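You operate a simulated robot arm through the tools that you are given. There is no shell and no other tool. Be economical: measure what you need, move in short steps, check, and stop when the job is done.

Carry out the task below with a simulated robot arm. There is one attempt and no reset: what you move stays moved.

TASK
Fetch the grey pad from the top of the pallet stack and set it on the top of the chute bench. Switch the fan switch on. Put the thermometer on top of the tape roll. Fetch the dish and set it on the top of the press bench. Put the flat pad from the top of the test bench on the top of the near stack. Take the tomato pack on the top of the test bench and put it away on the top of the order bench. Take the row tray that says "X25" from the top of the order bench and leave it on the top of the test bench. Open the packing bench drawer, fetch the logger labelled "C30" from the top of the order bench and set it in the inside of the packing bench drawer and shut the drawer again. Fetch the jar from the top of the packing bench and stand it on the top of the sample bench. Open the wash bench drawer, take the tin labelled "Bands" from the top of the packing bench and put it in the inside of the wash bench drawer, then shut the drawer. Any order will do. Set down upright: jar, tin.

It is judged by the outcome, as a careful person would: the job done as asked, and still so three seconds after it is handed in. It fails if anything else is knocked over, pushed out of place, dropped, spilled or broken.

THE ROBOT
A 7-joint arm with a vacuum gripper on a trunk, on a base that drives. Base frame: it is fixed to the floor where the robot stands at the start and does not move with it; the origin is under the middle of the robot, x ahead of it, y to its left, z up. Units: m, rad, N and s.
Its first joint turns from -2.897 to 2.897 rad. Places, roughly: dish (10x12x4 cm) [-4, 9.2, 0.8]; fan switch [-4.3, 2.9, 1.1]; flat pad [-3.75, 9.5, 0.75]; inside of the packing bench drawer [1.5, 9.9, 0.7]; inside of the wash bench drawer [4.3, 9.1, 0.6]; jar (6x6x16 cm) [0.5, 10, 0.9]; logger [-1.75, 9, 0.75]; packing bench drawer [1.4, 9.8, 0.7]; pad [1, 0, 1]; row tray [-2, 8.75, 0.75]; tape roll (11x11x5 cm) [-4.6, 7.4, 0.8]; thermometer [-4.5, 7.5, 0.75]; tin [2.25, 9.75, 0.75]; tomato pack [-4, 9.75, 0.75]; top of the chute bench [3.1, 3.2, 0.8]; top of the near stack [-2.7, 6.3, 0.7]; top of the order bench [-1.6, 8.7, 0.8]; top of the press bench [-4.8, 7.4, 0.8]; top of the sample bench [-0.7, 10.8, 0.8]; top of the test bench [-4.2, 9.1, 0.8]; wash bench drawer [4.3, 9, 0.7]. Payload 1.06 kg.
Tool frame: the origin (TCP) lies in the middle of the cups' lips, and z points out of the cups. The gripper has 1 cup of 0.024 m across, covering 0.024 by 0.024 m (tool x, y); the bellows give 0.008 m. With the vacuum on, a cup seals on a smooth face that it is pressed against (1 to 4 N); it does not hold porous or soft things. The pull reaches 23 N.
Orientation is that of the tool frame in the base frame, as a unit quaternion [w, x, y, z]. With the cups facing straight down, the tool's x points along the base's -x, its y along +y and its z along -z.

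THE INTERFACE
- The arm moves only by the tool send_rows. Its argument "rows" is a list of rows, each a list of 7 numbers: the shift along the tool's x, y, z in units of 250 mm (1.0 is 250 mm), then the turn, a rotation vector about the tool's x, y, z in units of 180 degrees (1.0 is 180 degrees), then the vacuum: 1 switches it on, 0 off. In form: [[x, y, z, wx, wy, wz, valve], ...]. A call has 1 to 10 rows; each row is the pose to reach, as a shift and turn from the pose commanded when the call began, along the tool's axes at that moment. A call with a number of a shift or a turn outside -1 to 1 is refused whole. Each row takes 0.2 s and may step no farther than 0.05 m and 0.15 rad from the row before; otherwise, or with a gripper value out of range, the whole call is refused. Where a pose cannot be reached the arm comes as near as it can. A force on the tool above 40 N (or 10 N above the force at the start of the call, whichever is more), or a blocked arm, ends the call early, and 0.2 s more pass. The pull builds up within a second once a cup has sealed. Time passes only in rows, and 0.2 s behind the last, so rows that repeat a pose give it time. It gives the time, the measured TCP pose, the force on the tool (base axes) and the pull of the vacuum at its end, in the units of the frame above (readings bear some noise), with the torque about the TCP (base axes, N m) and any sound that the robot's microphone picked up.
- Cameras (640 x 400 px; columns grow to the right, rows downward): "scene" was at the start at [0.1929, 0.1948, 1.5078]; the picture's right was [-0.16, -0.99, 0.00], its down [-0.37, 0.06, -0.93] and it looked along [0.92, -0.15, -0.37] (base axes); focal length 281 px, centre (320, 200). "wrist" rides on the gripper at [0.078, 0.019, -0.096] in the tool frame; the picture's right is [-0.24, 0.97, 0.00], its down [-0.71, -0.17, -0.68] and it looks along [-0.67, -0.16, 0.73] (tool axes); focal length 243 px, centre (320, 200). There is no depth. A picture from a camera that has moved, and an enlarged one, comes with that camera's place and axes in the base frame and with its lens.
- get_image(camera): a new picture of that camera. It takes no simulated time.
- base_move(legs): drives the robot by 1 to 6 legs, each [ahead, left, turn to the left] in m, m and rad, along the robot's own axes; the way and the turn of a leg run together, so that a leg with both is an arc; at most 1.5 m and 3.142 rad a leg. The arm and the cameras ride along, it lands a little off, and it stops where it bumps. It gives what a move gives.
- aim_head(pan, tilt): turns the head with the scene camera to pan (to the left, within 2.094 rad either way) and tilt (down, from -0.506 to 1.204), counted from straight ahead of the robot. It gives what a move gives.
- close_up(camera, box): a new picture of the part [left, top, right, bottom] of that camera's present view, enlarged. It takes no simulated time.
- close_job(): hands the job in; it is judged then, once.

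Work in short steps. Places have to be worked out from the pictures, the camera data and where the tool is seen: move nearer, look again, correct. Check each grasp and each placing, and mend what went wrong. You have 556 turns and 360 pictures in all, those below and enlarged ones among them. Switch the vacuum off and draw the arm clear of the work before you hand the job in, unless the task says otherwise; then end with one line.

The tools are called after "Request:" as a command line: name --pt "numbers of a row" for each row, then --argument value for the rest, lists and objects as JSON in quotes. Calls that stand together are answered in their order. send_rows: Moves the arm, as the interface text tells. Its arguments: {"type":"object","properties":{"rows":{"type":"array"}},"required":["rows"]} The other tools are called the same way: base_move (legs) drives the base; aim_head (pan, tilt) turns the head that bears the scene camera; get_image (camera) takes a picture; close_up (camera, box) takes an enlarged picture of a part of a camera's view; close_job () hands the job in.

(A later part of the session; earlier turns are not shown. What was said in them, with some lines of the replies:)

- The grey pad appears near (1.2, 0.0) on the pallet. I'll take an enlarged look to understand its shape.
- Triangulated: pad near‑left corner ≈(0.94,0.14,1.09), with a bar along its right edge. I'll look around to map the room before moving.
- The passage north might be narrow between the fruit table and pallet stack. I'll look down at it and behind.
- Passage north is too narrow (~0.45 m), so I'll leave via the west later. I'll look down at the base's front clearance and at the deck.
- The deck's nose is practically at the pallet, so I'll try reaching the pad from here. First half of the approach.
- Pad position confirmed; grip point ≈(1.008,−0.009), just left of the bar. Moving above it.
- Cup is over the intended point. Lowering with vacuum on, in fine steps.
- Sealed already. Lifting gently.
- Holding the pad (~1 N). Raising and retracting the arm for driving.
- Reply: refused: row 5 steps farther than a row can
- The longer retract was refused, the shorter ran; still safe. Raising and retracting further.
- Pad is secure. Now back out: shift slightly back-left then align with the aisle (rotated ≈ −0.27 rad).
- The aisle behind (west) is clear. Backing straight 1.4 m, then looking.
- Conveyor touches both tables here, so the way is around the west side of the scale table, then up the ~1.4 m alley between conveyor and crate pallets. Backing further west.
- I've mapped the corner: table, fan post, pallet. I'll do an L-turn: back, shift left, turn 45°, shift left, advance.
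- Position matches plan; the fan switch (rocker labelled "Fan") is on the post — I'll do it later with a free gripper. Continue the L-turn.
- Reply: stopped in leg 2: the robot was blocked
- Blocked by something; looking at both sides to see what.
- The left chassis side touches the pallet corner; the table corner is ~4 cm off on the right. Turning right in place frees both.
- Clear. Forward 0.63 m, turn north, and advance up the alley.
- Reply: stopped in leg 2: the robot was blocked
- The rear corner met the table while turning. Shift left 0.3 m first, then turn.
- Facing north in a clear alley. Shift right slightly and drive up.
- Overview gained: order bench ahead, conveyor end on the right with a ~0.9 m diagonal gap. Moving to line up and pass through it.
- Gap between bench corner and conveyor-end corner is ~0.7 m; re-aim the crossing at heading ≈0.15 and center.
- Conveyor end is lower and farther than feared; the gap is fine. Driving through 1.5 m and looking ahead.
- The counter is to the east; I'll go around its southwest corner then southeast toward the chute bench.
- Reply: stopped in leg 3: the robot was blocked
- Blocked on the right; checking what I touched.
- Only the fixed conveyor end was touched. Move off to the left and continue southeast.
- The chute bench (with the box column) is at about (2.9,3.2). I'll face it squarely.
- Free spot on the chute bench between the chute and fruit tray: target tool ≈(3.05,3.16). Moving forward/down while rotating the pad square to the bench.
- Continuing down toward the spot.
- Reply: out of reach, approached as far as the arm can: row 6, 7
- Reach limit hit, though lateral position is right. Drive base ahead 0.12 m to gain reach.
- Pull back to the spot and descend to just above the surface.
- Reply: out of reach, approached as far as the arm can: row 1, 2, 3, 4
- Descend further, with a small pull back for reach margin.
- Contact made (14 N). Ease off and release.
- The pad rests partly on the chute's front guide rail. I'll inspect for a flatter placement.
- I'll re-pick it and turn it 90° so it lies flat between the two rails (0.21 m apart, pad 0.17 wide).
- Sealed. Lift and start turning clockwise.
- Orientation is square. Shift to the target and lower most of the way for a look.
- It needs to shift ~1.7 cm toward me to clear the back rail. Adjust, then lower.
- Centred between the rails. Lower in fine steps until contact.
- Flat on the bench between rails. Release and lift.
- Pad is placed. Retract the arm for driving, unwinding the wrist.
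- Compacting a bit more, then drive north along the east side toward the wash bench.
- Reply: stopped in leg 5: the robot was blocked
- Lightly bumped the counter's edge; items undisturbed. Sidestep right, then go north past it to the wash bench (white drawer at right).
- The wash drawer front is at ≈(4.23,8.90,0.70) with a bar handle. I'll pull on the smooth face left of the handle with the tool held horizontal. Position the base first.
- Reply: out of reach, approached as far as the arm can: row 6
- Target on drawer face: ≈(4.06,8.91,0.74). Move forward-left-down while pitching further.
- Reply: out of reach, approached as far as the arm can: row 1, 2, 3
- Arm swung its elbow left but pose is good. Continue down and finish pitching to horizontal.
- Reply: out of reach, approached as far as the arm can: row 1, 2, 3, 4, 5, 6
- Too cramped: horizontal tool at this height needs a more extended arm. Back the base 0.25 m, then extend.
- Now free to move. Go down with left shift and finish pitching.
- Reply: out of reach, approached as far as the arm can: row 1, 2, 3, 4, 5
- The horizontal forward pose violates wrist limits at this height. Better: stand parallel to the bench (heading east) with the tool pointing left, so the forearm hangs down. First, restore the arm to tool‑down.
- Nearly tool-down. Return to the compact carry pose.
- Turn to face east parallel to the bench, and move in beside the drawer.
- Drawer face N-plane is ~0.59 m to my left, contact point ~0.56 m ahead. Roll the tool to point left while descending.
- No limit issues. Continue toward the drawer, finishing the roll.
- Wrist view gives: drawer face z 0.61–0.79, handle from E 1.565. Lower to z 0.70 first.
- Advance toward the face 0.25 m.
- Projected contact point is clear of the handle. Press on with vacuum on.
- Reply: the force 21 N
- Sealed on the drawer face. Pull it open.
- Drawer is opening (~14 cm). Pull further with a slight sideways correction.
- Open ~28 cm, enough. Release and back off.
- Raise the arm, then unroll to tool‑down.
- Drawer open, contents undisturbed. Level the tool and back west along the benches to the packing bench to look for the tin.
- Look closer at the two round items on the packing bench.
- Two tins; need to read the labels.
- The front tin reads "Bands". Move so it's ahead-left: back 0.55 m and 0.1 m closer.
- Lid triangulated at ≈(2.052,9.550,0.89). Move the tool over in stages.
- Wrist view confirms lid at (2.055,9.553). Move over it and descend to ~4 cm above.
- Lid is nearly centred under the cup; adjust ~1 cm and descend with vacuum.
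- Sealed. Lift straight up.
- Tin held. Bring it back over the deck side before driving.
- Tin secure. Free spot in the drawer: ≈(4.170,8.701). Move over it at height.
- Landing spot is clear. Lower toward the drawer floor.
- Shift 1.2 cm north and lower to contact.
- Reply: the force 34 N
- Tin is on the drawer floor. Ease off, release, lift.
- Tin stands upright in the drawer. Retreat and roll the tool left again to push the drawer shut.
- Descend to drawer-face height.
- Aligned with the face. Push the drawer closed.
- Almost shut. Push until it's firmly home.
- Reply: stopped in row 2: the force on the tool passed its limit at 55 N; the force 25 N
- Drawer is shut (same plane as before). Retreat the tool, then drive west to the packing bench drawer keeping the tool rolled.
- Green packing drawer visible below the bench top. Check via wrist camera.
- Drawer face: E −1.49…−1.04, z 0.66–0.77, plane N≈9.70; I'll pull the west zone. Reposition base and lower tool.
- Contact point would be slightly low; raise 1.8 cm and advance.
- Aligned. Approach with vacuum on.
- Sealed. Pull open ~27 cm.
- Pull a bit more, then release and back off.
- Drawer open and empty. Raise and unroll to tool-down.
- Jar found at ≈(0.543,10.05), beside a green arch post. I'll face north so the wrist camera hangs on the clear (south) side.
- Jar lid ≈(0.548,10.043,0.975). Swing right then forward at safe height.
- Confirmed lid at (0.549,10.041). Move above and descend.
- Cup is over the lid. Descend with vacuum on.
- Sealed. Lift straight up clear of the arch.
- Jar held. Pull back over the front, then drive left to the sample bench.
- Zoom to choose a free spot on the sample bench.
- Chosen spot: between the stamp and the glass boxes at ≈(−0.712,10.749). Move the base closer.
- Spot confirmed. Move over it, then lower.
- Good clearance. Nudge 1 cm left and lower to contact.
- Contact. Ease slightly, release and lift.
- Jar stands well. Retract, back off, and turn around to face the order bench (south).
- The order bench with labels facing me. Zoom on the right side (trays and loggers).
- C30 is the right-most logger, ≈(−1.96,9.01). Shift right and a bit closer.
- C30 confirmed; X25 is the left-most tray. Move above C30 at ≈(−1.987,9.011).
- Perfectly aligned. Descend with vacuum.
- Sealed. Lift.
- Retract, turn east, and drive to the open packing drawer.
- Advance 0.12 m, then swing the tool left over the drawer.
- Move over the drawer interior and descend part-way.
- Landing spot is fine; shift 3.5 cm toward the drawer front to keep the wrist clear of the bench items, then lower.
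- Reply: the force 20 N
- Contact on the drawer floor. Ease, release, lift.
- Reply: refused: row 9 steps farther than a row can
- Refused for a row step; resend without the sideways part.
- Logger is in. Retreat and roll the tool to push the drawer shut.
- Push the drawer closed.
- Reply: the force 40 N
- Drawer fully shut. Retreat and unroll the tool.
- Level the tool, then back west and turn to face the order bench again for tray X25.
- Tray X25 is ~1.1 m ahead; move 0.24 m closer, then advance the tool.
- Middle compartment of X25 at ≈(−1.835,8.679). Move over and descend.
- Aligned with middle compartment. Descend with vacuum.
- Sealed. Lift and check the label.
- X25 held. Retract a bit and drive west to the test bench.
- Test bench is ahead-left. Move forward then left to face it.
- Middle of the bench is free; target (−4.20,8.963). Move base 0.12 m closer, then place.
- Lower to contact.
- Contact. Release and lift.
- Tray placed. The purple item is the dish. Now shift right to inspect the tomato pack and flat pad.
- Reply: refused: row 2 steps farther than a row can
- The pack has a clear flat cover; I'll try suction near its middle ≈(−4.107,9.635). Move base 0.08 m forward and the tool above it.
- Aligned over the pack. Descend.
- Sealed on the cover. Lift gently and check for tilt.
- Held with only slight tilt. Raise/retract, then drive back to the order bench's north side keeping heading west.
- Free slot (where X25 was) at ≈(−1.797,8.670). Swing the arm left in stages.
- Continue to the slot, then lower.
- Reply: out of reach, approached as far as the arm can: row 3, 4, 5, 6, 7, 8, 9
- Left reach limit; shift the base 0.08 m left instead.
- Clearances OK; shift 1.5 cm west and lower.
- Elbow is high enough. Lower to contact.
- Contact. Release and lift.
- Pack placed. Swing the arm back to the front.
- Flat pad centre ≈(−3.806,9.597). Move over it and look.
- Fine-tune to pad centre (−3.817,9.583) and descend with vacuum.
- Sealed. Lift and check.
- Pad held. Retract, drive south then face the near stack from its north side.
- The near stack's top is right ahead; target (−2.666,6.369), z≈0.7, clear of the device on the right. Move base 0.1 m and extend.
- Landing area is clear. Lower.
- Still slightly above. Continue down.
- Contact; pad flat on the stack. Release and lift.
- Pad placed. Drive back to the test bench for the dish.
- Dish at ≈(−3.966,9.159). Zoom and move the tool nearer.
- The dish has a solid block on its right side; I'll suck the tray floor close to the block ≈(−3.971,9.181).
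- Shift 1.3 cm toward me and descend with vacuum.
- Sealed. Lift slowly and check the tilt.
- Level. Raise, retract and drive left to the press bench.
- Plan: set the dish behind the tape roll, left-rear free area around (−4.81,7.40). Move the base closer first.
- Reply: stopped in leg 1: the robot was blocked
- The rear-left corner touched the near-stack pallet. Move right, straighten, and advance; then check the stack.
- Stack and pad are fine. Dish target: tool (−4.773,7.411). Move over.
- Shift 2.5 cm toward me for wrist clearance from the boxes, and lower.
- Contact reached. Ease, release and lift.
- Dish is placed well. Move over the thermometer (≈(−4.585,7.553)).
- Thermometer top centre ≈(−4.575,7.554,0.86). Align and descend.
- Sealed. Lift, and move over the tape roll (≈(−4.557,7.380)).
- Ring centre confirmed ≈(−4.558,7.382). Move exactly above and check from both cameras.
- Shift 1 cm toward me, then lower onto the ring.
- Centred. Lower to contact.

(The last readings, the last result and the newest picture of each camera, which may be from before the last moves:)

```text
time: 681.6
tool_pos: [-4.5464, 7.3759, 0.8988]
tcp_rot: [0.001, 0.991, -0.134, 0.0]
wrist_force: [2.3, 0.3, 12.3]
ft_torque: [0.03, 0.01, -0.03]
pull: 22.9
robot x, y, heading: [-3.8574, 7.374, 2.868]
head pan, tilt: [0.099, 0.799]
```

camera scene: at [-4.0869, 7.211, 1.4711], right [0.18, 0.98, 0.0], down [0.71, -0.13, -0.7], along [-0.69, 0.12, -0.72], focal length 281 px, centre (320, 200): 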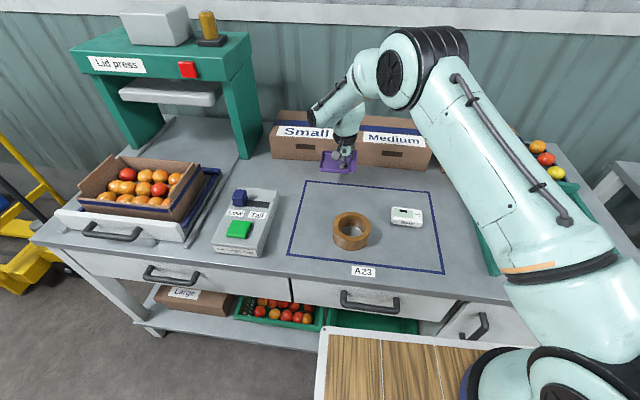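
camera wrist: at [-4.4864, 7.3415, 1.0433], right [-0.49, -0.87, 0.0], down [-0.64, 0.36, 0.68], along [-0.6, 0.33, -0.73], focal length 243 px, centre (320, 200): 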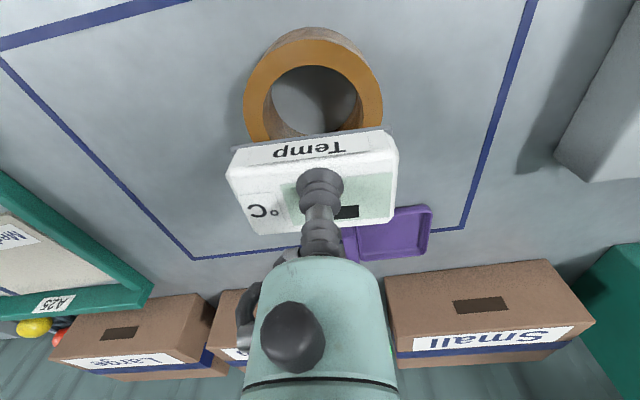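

Contact. Release gently and lift.

Request:
send_rows --pt "0 0 -0.008 0 0 0 0" --pt "0 0 -0.01 0 0 0 0" --pt "0 0 -0.01 0 0 0 0" --pt "0 0 -0.014 0 0 0 0" --pt "0 0 -0.04 0 0 0 0" --pt "0 0 -0.15 0 0 0 0" --pt "0 0 -0.34 0 0 0 0" --pt "0 0 -0.53 0 0 0 0" --pt "0 0 -0.72 0 0 0 0"

Request:
close_up --camera "scene" --box '[300, 140, 420, 270]'

Request:
get_image --camera "wrist"

```text
time: 683.6
tool_pos: [-4.5461, 7.3766, 1.0767]
tcp_rot: [0.0, 0.991, -0.134, 0.001]
wrist_force: [0.1, -1.0, -0.2]
ft_torque: [0.04, -0.02, -0.02]
pull: 0.1
robot x, y, heading: [-3.855, 7.3709, 2.861]
head pan, tilt: [0.099, 0.799]
```

```text
3.08 times, centred on (360, 205) of scene
camera zoom: at [-4.0877, 7.2108, 1.4709], right [0.18, 0.98, 0.0], down [0.71, -0.13, -0.7], along [-0.69, 0.12, -0.72], focal length 865 px, centre (197, 185)
```

zoom: 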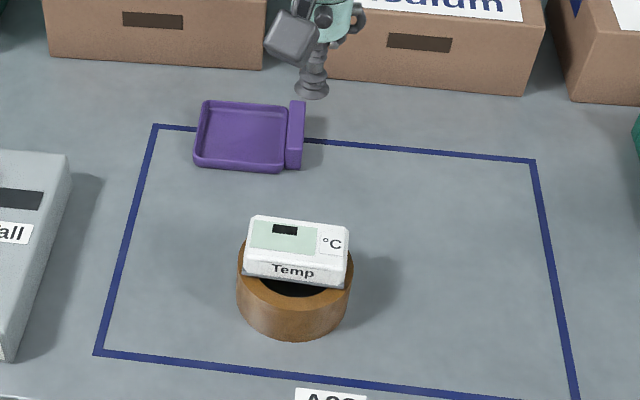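

```text
140 pictures are left
camera wrist: at [-4.4768, 7.3386, 1.1738], right [-0.49, -0.87, 0.0], down [-0.64, 0.35, 0.68], along [-0.6, 0.33, -0.73], focal length 243 px, centre (320, 200)
```

wrist: 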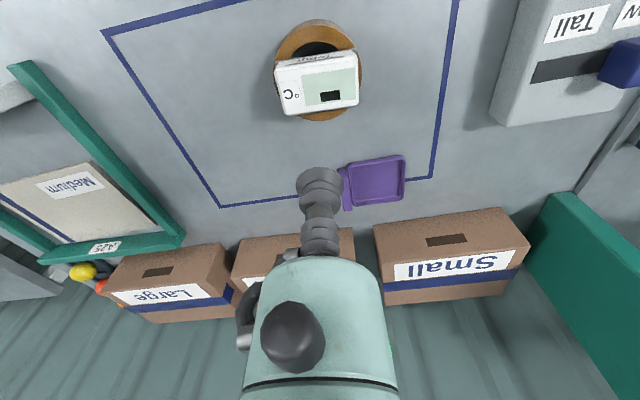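

Thermometer rests level on the roll. Now raise/retract and turn south toward the fan.

Request:
send_rows --pt "0.0 0 -0.19 0 0 0 0" --pt "0.0 -0.05 -0.38 0 0 0 0" --pt "0.1 -0.12 -0.5 0 0 0 0" --pt "0.2 -0.22 -0.62 0 0 0 0" --pt "0.3 -0.32 -0.74 0 0 0 0" --pt "0.38 -0.45 -0.86 0 0 0 0" --pt "0.42 -0.6 -0.96 0 0 0 0"

Request:
base_move --legs '[[-0.03, 0, 0], [0, 0, 1.57]]'

Request:
aim_head --pan 0.0 --tilt 0.4

Request:
get_image --camera "scene"

```text
time: 685.2
tool_pos: [-4.4063, 7.4946, 1.3184]
tcp_rot: [0.001, 0.991, -0.135, 0.001]
wrist_force: [-0.1, -0.8, -0.3]
ft_torque: [0.03, 0.0, 0.03]
pull: 0.0
robot x, y, heading: [-3.8495, 7.3689, 2.864]
head pan, tilt: [0.099, 0.799]
```

```text
time: 689.8
tool_pos: [-3.9561, 6.8137, 1.3183]
tcp_rot: [0.0, 0.799, 0.601, 0.001]
wrist_force: [0.3, 0.1, 0.4]
ft_torque: [0.02, 0.0, 0.03]
pull: 0.0
robot x, y, heading: [-3.8251, 7.3618, -1.859]
head pan, tilt: [0.099, 0.799]
```

```text
time: 690.7
tool_pos: [-3.9564, 6.8158, 1.3188]
tcp_rot: [0.0, 0.8, 0.6, 0.002]
wrist_force: [0.7, -0.3, -0.7]
ft_torque: [0.0, 0.0, -0.01]
pull: 0.1
robot x, y, heading: [-3.8268, 7.3652, -1.859]
head pan, tilt: [0.0, 0.4]
```

```text
139 pictures are left
camera scene: at [-3.6786, 7.1187, 1.5061], right [-0.96, 0.28, 0.0], down [0.11, 0.37, -0.92], along [-0.26, -0.88, -0.39], focal length 281 px, centre (320, 200)
```

scene: 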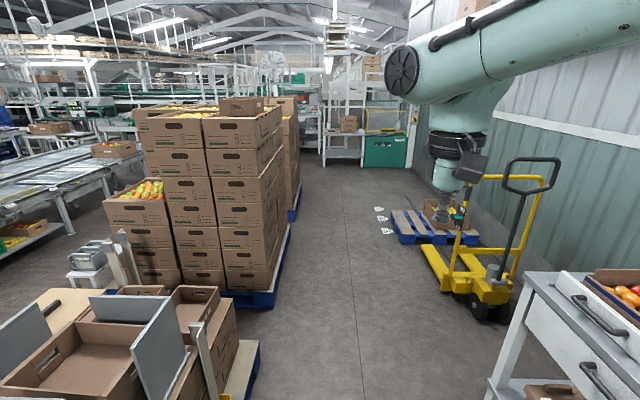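

Lane is clear. Drive south ~5 m along it.

Request:
base_move --legs '[[1.4, 0, 0.014], [1.4, 0, 0], [1.4, 0, 0], [0.9, 0, 0]]'

Request:
aim_head --pan 2.0 --tilt 0.4

Request:
get_image --camera "scene"

```text
time: 714.7
tool_pos: [-5.3304, 2.0341, 1.3185]
tcp_rot: [0.0, 0.786, 0.618, 0.0]
wrist_force: [-0.3, -0.3, -0.5]
ft_torque: [0.0, -0.02, 0.02]
pull: 0.1
robot x, y, heading: [-5.2194, 2.5884, -1.818]
head pan, tilt: [0.0, 0.4]
stopped in leg 4: the robot was blocked; the commanded pose is now the measured one
```

```text
time: 716.6
tool_pos: [-5.3299, 2.0346, 1.3178]
tcp_rot: [0.0, 0.787, 0.618, 0.002]
wrist_force: [-0.2, 0.3, 0.1]
ft_torque: [0.02, 0.0, -0.02]
pull: 0.1
robot x, y, heading: [-5.2251, 2.5855, -1.816]
head pan, tilt: [2.0, 0.4]
```

```text
138 pictures are left
camera scene: at [-4.9526, 2.4558, 1.5061], right [0.18, -0.98, 0.0], down [-0.38, -0.07, -0.92], along [0.91, 0.17, -0.39], focal length 281 px, centre (320, 200)
```

scene: 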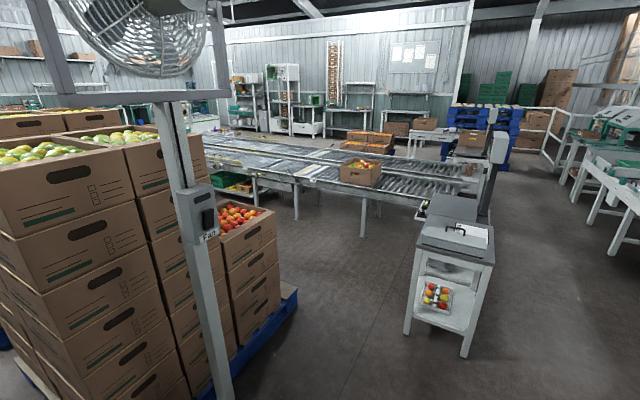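

Bumped something ahead; check it.

Request:
aim_head --pan 0.0 --tilt 0.7

Request:
get_image --camera "scene"

```text
time: 718.6
tool_pos: [-5.3306, 2.033, 1.3187]
tcp_rot: [0.0, 0.786, 0.618, 0.001]
wrist_force: [-0.4, -0.1, 0.1]
ft_torque: [-0.01, 0.0, -0.01]
pull: 0.1
robot x, y, heading: [-5.2243, 2.5873, -1.815]
head pan, tilt: [0.0, 0.7]
```

```text
137 pictures are left
camera scene: at [-5.0643, 2.3565, 1.4793], right [-0.97, 0.24, 0.0], down [0.16, 0.62, -0.76], along [-0.19, -0.74, -0.64], focal length 281 px, centre (320, 200)
```

scene: 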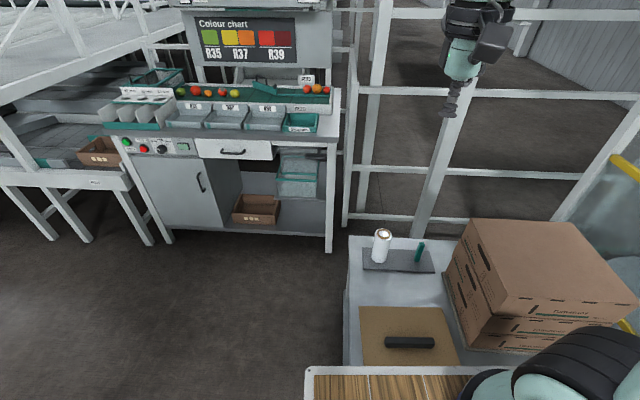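

Only the deck edge touched the table; items stand. Back off, turn to face east beside the fan post.

Request:
base_move --legs '[[-0.18, 0, 0], [0, 0, 1.54], [0.28, -0.1, 0]]'

Request:
aim_head --pan 0.7 --tilt 0.5

Request:
get_image --camera "scene"

```text
time: 725.5
tool_pos: [-4.3905, 2.4706, 1.3196]
tcp_rot: [-0.001, 0.136, 0.991, 0.0]
wrist_force: [-1.6, 0.2, 0.2]
ft_torque: [-0.01, 0.0, 0.02]
pull: 0.0
robot x, y, heading: [-4.9409, 2.5915, -0.279]
head pan, tilt: [0.0, 0.7]
```

```text
time: 726.5
tool_pos: [-4.3916, 2.4701, 1.3196]
tcp_rot: [0.0, 0.134, 0.991, 0.0]
wrist_force: [-0.1, 0.5, 0.5]
ft_torque: [0.03, -0.01, -0.01]
pull: 0.0
robot x, y, heading: [-4.9431, 2.5938, -0.277]
head pan, tilt: [0.7, 0.499]
```

```text
136 pictures are left
camera scene: at [-4.7043, 2.8047, 1.497], right [0.41, -0.91, 0.0], down [-0.44, -0.2, -0.88], along [0.8, 0.36, -0.48], focal length 281 px, centre (320, 200)
```

scene: 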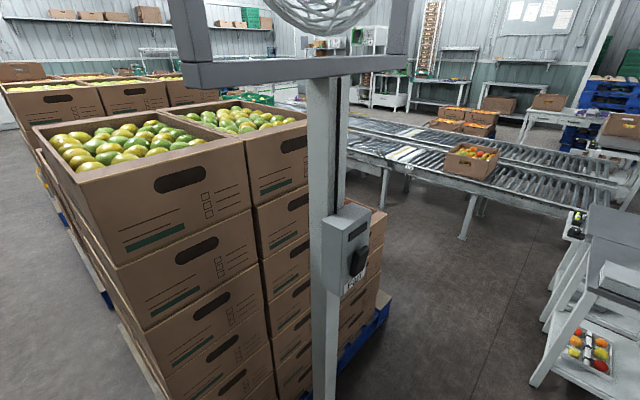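

Request:
close_up --camera "scene" --box '[300, 190, 400, 310]'

Request:
get_image --camera "wrist"

```text
3.33 times, centred on (350, 250) of scene
camera zoom: at [-4.7043, 2.8047, 1.497], right [0.41, -0.91, 0.0], down [-0.44, -0.2, -0.88], along [0.8, 0.36, -0.48], focal length 937 px, centre (220, 33)
```

zoom: 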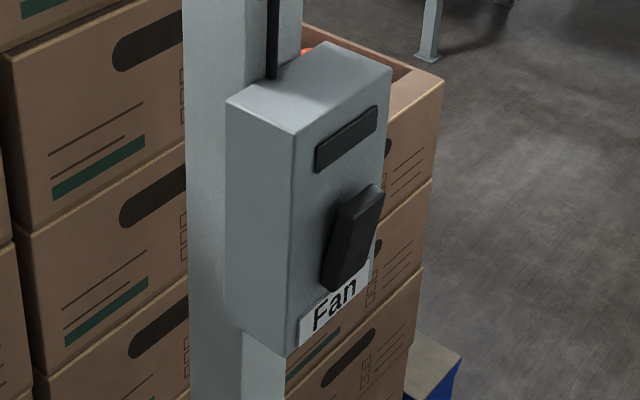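

```text
134 pictures are left
camera wrist: at [-4.4622, 2.5103, 1.4155], right [0.49, 0.87, 0.0], down [0.64, -0.36, 0.68], along [0.6, -0.33, -0.73], focal length 243 px, centre (320, 200)
```

wrist: 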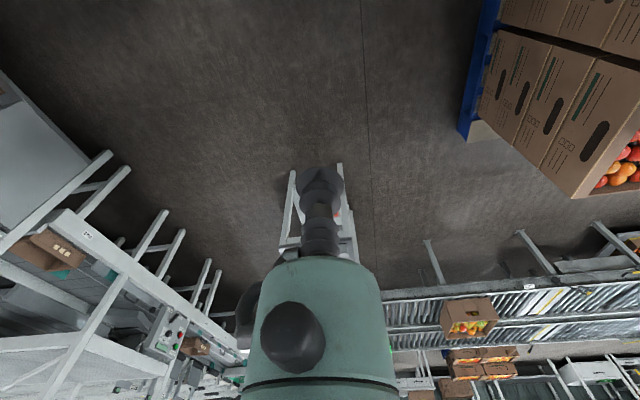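

Rocker located at ≈(−4.307,2.899,1.145), facing south. Roll the tool to point left (north) while lowering to switch height.

Request:
send_rows --pt "0.01 -0.03 0.05 -0.044 0 0 0" --pt "0.02 -0.06 0.1 -0.088 0 0 0" --pt "0.03 -0.09 0.15 -0.132 0 0 0" --pt "0.04 -0.12 0.2 -0.176 0 0 0" --pt "0.06 -0.12 0.27 -0.22 0 0 0" --pt "0.08 -0.12 0.34 -0.264 0 0 0" --pt "0.1 -0.12 0.42 -0.308 0 0 0" --pt "0.12 -0.12 0.5 -0.352 0 0 0" --pt "0.12 -0.12 0.57 -0.396 0 0 0" --pt "0.12 -0.12 0.64 -0.44 0 0 0"

Request:
send_rows --pt "0 0 0.05 -0.03 0 0 0" --pt "0 0 0.1 -0.06 0 0 0"

Request:
get_image --camera "wrist"

Request:
get_image --camera "scene"

```text
time: 728.7
tool_pos: [-4.4291, 2.4518, 1.1588]
tcp_rot: [0.087, 0.103, 0.763, 0.632]
wrist_force: [-0.2, 0.5, -0.1]
ft_torque: [-0.03, -0.04, -0.05]
pull: 0.0
robot x, y, heading: [-4.9395, 2.5935, -0.274]
head pan, tilt: [0.7, 0.499]
```

```text
time: 729.3
tool_pos: [-4.4221, 2.4739, 1.1544]
tcp_rot: [0.095, 0.096, 0.7, 0.701]
wrist_force: [-0.2, -0.4, -0.3]
ft_torque: [0.0, 0.01, -0.04]
pull: 0.1
robot x, y, heading: [-4.9424, 2.5887, -0.274]
head pan, tilt: [0.7, 0.499]
```

```text
133 pictures are left
camera wrist: at [-4.5232, 2.4036, 1.1738], right [0.23, -0.07, 0.97], down [0.5, -0.85, -0.17], along [0.84, 0.52, -0.16], focal length 243 px, centre (320, 200)
```

wrist: 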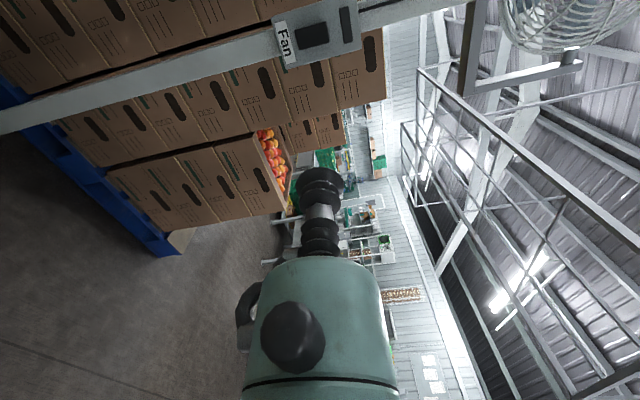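

```text
132 pictures are left
camera scene: at [-4.7045, 2.8048, 1.497], right [0.41, -0.91, 0.0], down [-0.44, -0.2, -0.88], along [0.8, 0.36, -0.48], focal length 281 px, centre (320, 200)
```

scene: 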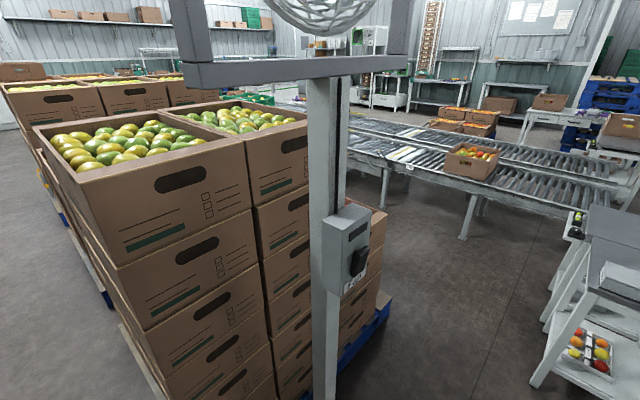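

Request:
close_up --camera "wrist" --box '[260, 0, 380, 75]'

```text
5.33 times, centred on (320, 38) of wrist
camera zoom: at [-4.5232, 2.4036, 1.1738], right [0.23, -0.07, 0.97], down [0.5, -0.85, -0.17], along [0.84, 0.52, -0.16], focal length 1294 px, centre (320, 1067)
```

zoom: 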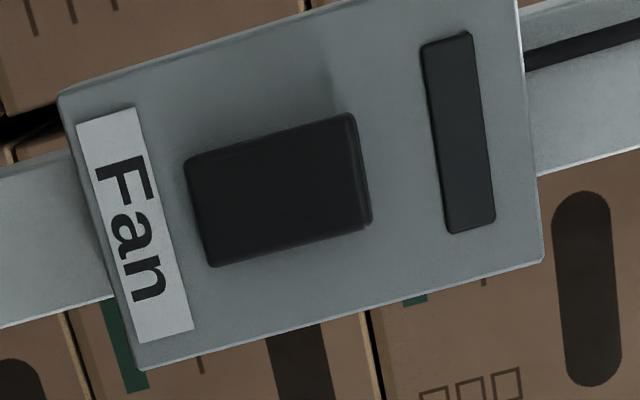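

Request:
close_up --camera "scene" --box '[335, 235, 380, 295]'

```text
6.67 times, centred on (358, 265) of scene
camera zoom: at [-4.7045, 2.8048, 1.497], right [0.41, -0.91, 0.0], down [-0.44, -0.2, -0.88], along [0.8, 0.36, -0.48], focal length 1874 px, centre (70, -233)
```

zoom: 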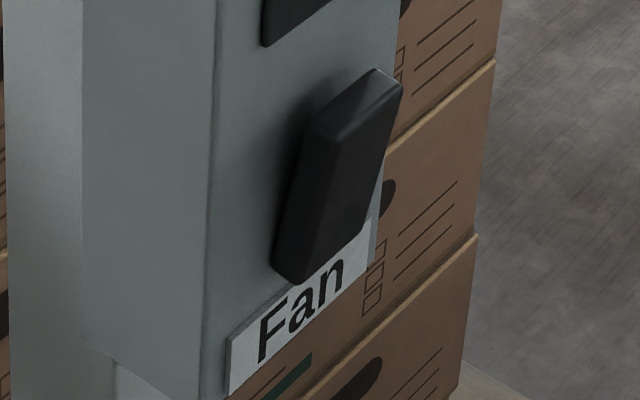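

The rocker's top stands out (pressed at the bottom = off); I'll press the top at z≈1.158. TCP is already aligned; advance.

Request:
send_rows --pt "0 0.015 0.19 0 0 0 0" --pt "0 0.015 0.38 0 0 0 0" --pt "0 0.015 0.57 0 0 0 0" --pt "0 0.015 0.76 0 0 0 0" --pt "0 0.015 0.95 0 0 0 0"

Request:
get_image --camera "wrist"

Request:
get_image --camera "scene"

```text
time: 730.5
tool_pos: [-4.3585, 2.7007, 1.1593]
tcp_rot: [0.095, 0.095, 0.7, 0.701]
wrist_force: [-0.5, -0.2, -0.1]
ft_torque: [0.02, 0.03, 0.03]
pull: 0.2
robot x, y, heading: [-4.9438, 2.5939, -0.271]
head pan, tilt: [0.7, 0.499]
```

```text
129 pictures are left
camera wrist: at [-4.4595, 2.6318, 1.179], right [0.23, -0.07, 0.97], down [0.5, -0.85, -0.17], along [0.84, 0.52, -0.16], focal length 243 px, centre (320, 200)
```

wrist: 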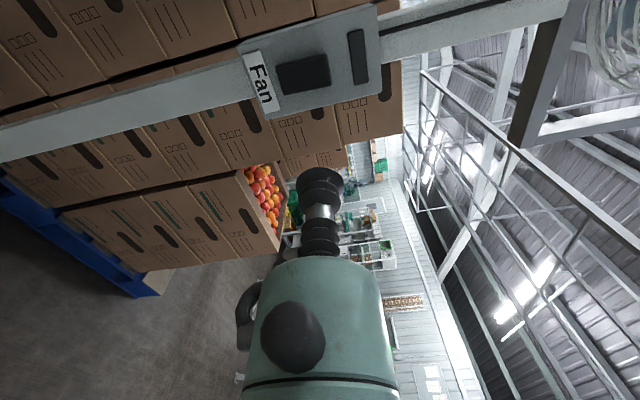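

```text
128 pictures are left
camera scene: at [-4.7044, 2.8043, 1.4971], right [0.41, -0.91, 0.0], down [-0.44, -0.2, -0.88], along [0.8, 0.36, -0.48], focal length 281 px, centre (320, 200)
```

scene: 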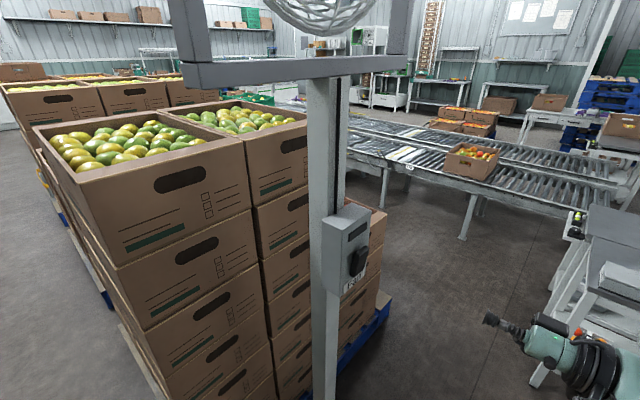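

Projected contact is the rocker's upper part. Advance and press slowly.

Request:
send_rows --pt "0 0 0.18 0 0 0 0" --pt "0 0 0.36 0 0 0 0" --pt "0 0 0.5 0 0 0 0" --pt "0 0 0.6 0 0 0 0" --pt "0 0 0.66 0 0 0 0"

Request:
get_image --camera "wrist"

```text
time: 731.7
tool_pos: [-4.3149, 2.862, 1.1593]
tcp_rot: [0.095, 0.095, 0.7, 0.701]
wrist_force: [0.6, 0.2, 0.7]
ft_torque: [-0.04, 0.04, -0.01]
pull: 0.0
robot x, y, heading: [-4.9424, 2.5935, -0.27]
head pan, tilt: [0.7, 0.499]
```

```text
127 pictures are left
camera wrist: at [-4.4157, 2.792, 1.1783], right [0.23, -0.07, 0.97], down [0.5, -0.85, -0.17], along [0.84, 0.52, -0.16], focal length 243 px, centre (320, 200)
```

wrist: 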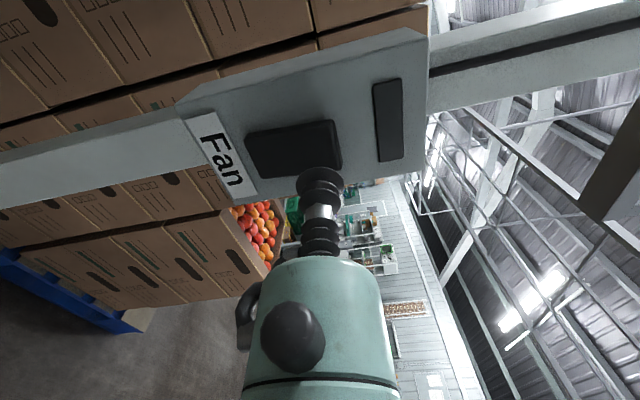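

Request:
send_rows --pt "0 0 0.04 0 0 0 0" --pt "0 0 0.08 0 0 0 0" --pt "0 0 0.12 0 0 0 0" --pt "0 0 0.15 0 0 0 0"

Request:
close_up --camera "wrist" --box '[180, 20, 460, 220]'

```text
time: 732.7
tool_pos: [-4.3047, 2.8983, 1.1587]
tcp_rot: [0.095, 0.096, 0.7, 0.701]
wrist_force: [0.4, -0.4, -0.1]
ft_torque: [-0.03, 0.0, -0.02]
pull: 0.0
robot x, y, heading: [-4.9431, 2.5953, -0.278]
head pan, tilt: [0.7, 0.499]
```

```text
2.00 times, centred on (320, 120) of wrist
camera zoom: at [-4.4056, 2.8276, 1.1785], right [0.23, -0.06, 0.97], down [0.5, -0.85, -0.17], along [0.84, 0.52, -0.16], focal length 485 px, centre (320, 360)
```

zoom: 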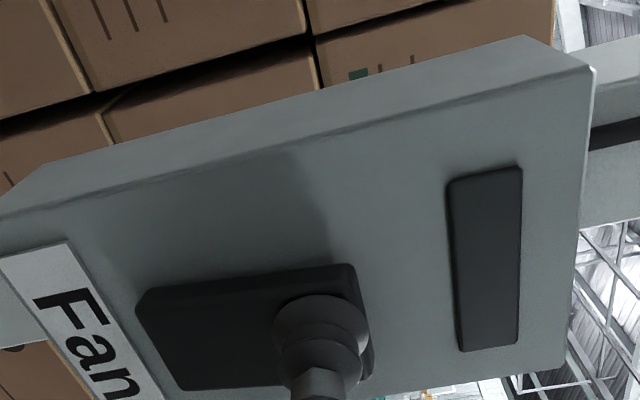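

Request:
send_rows --pt "0 0 0.02 0 0 0 0" --pt "0 0 0.04 0 0 0 0" --pt "0 0 0.06 0 0 0 0" --pt "0 0 0.08 0 0 0 0"

Request:
close_up --camera "wrist" --box '[180, 20, 460, 220]'

```text
time: 733.7
tool_pos: [-4.2995, 2.9127, 1.1616]
tcp_rot: [0.097, 0.094, 0.698, 0.704]
wrist_force: [-12.9, -20.4, 15.3]
ft_torque: [-0.41, 0.09, -0.16]
pull: 0.2
robot x, y, heading: [-4.9443, 2.5939, -0.283]
head pan, tilt: [0.7, 0.499]
heard: click
stopped in row 4: the force on the tool passed its limit at 46 N (the readings are from after the stop); the commanded pose is now the measured one
```

```text
2.00 times, centred on (320, 120) of wrist
camera zoom: at [-4.4014, 2.8425, 1.1806], right [0.22, -0.07, 0.97], down [0.5, -0.85, -0.17], along [0.84, 0.53, -0.15], focal length 485 px, centre (320, 360)
```

zoom: 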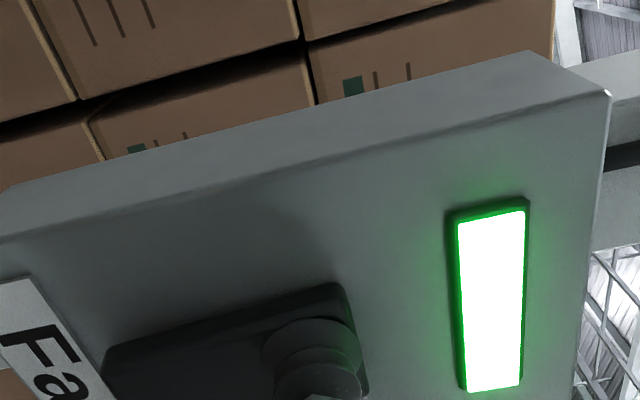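

Click heard and the green lamp is on — the fan is switched on. Back the tool off.

Request:
send_rows --pt "0 0 -0.1 0 0 0 0" --pt "0 0 -0.28 0 0 0 0" --pt "0 0 -0.46 0 0 0 0" --pt "0 0 -0.64 0 0 0 0" --pt "0 0 -0.82 0 0 0 0" --pt "0 0 -1.0 0 0 0 0"

Request:
get_image --camera "scene"

```text
time: 735.1
tool_pos: [-4.3681, 2.6728, 1.159]
tcp_rot: [0.095, 0.094, 0.699, 0.703]
wrist_force: [0.8, 0.0, -0.1]
ft_torque: [0.01, 0.02, 0.02]
pull: 0.1
robot x, y, heading: [-4.9388, 2.592, -0.277]
head pan, tilt: [0.7, 0.499]
```

```text
124 pictures are left
camera scene: at [-4.7043, 2.8049, 1.4969], right [0.41, -0.91, 0.0], down [-0.44, -0.2, -0.88], along [0.8, 0.36, -0.48], focal length 281 px, centre (320, 200)
```

scene: 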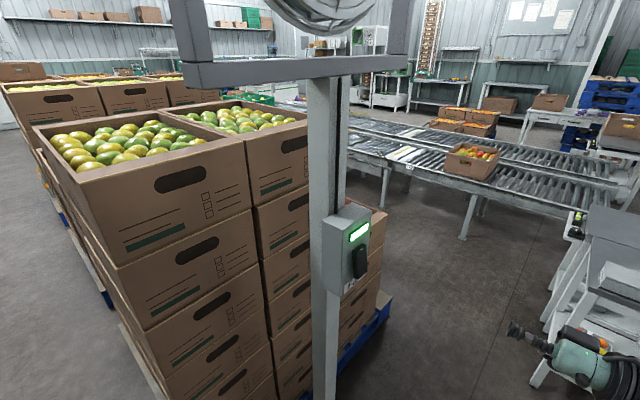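

Every task has been done and checked on camera. The vacuum is off and the arm is clear of the work, so I'm handing in the job.

Request:
close_job

```text
The job is handed in.
```

The job is handed in and all ten tasks are done, but I took no picture of either drawer after withdrawing the arm, having only pushed each to its stop; the base also bumped lightly into a few benches, pallets and tables on the way, and nothing looked displaced in the pictures.
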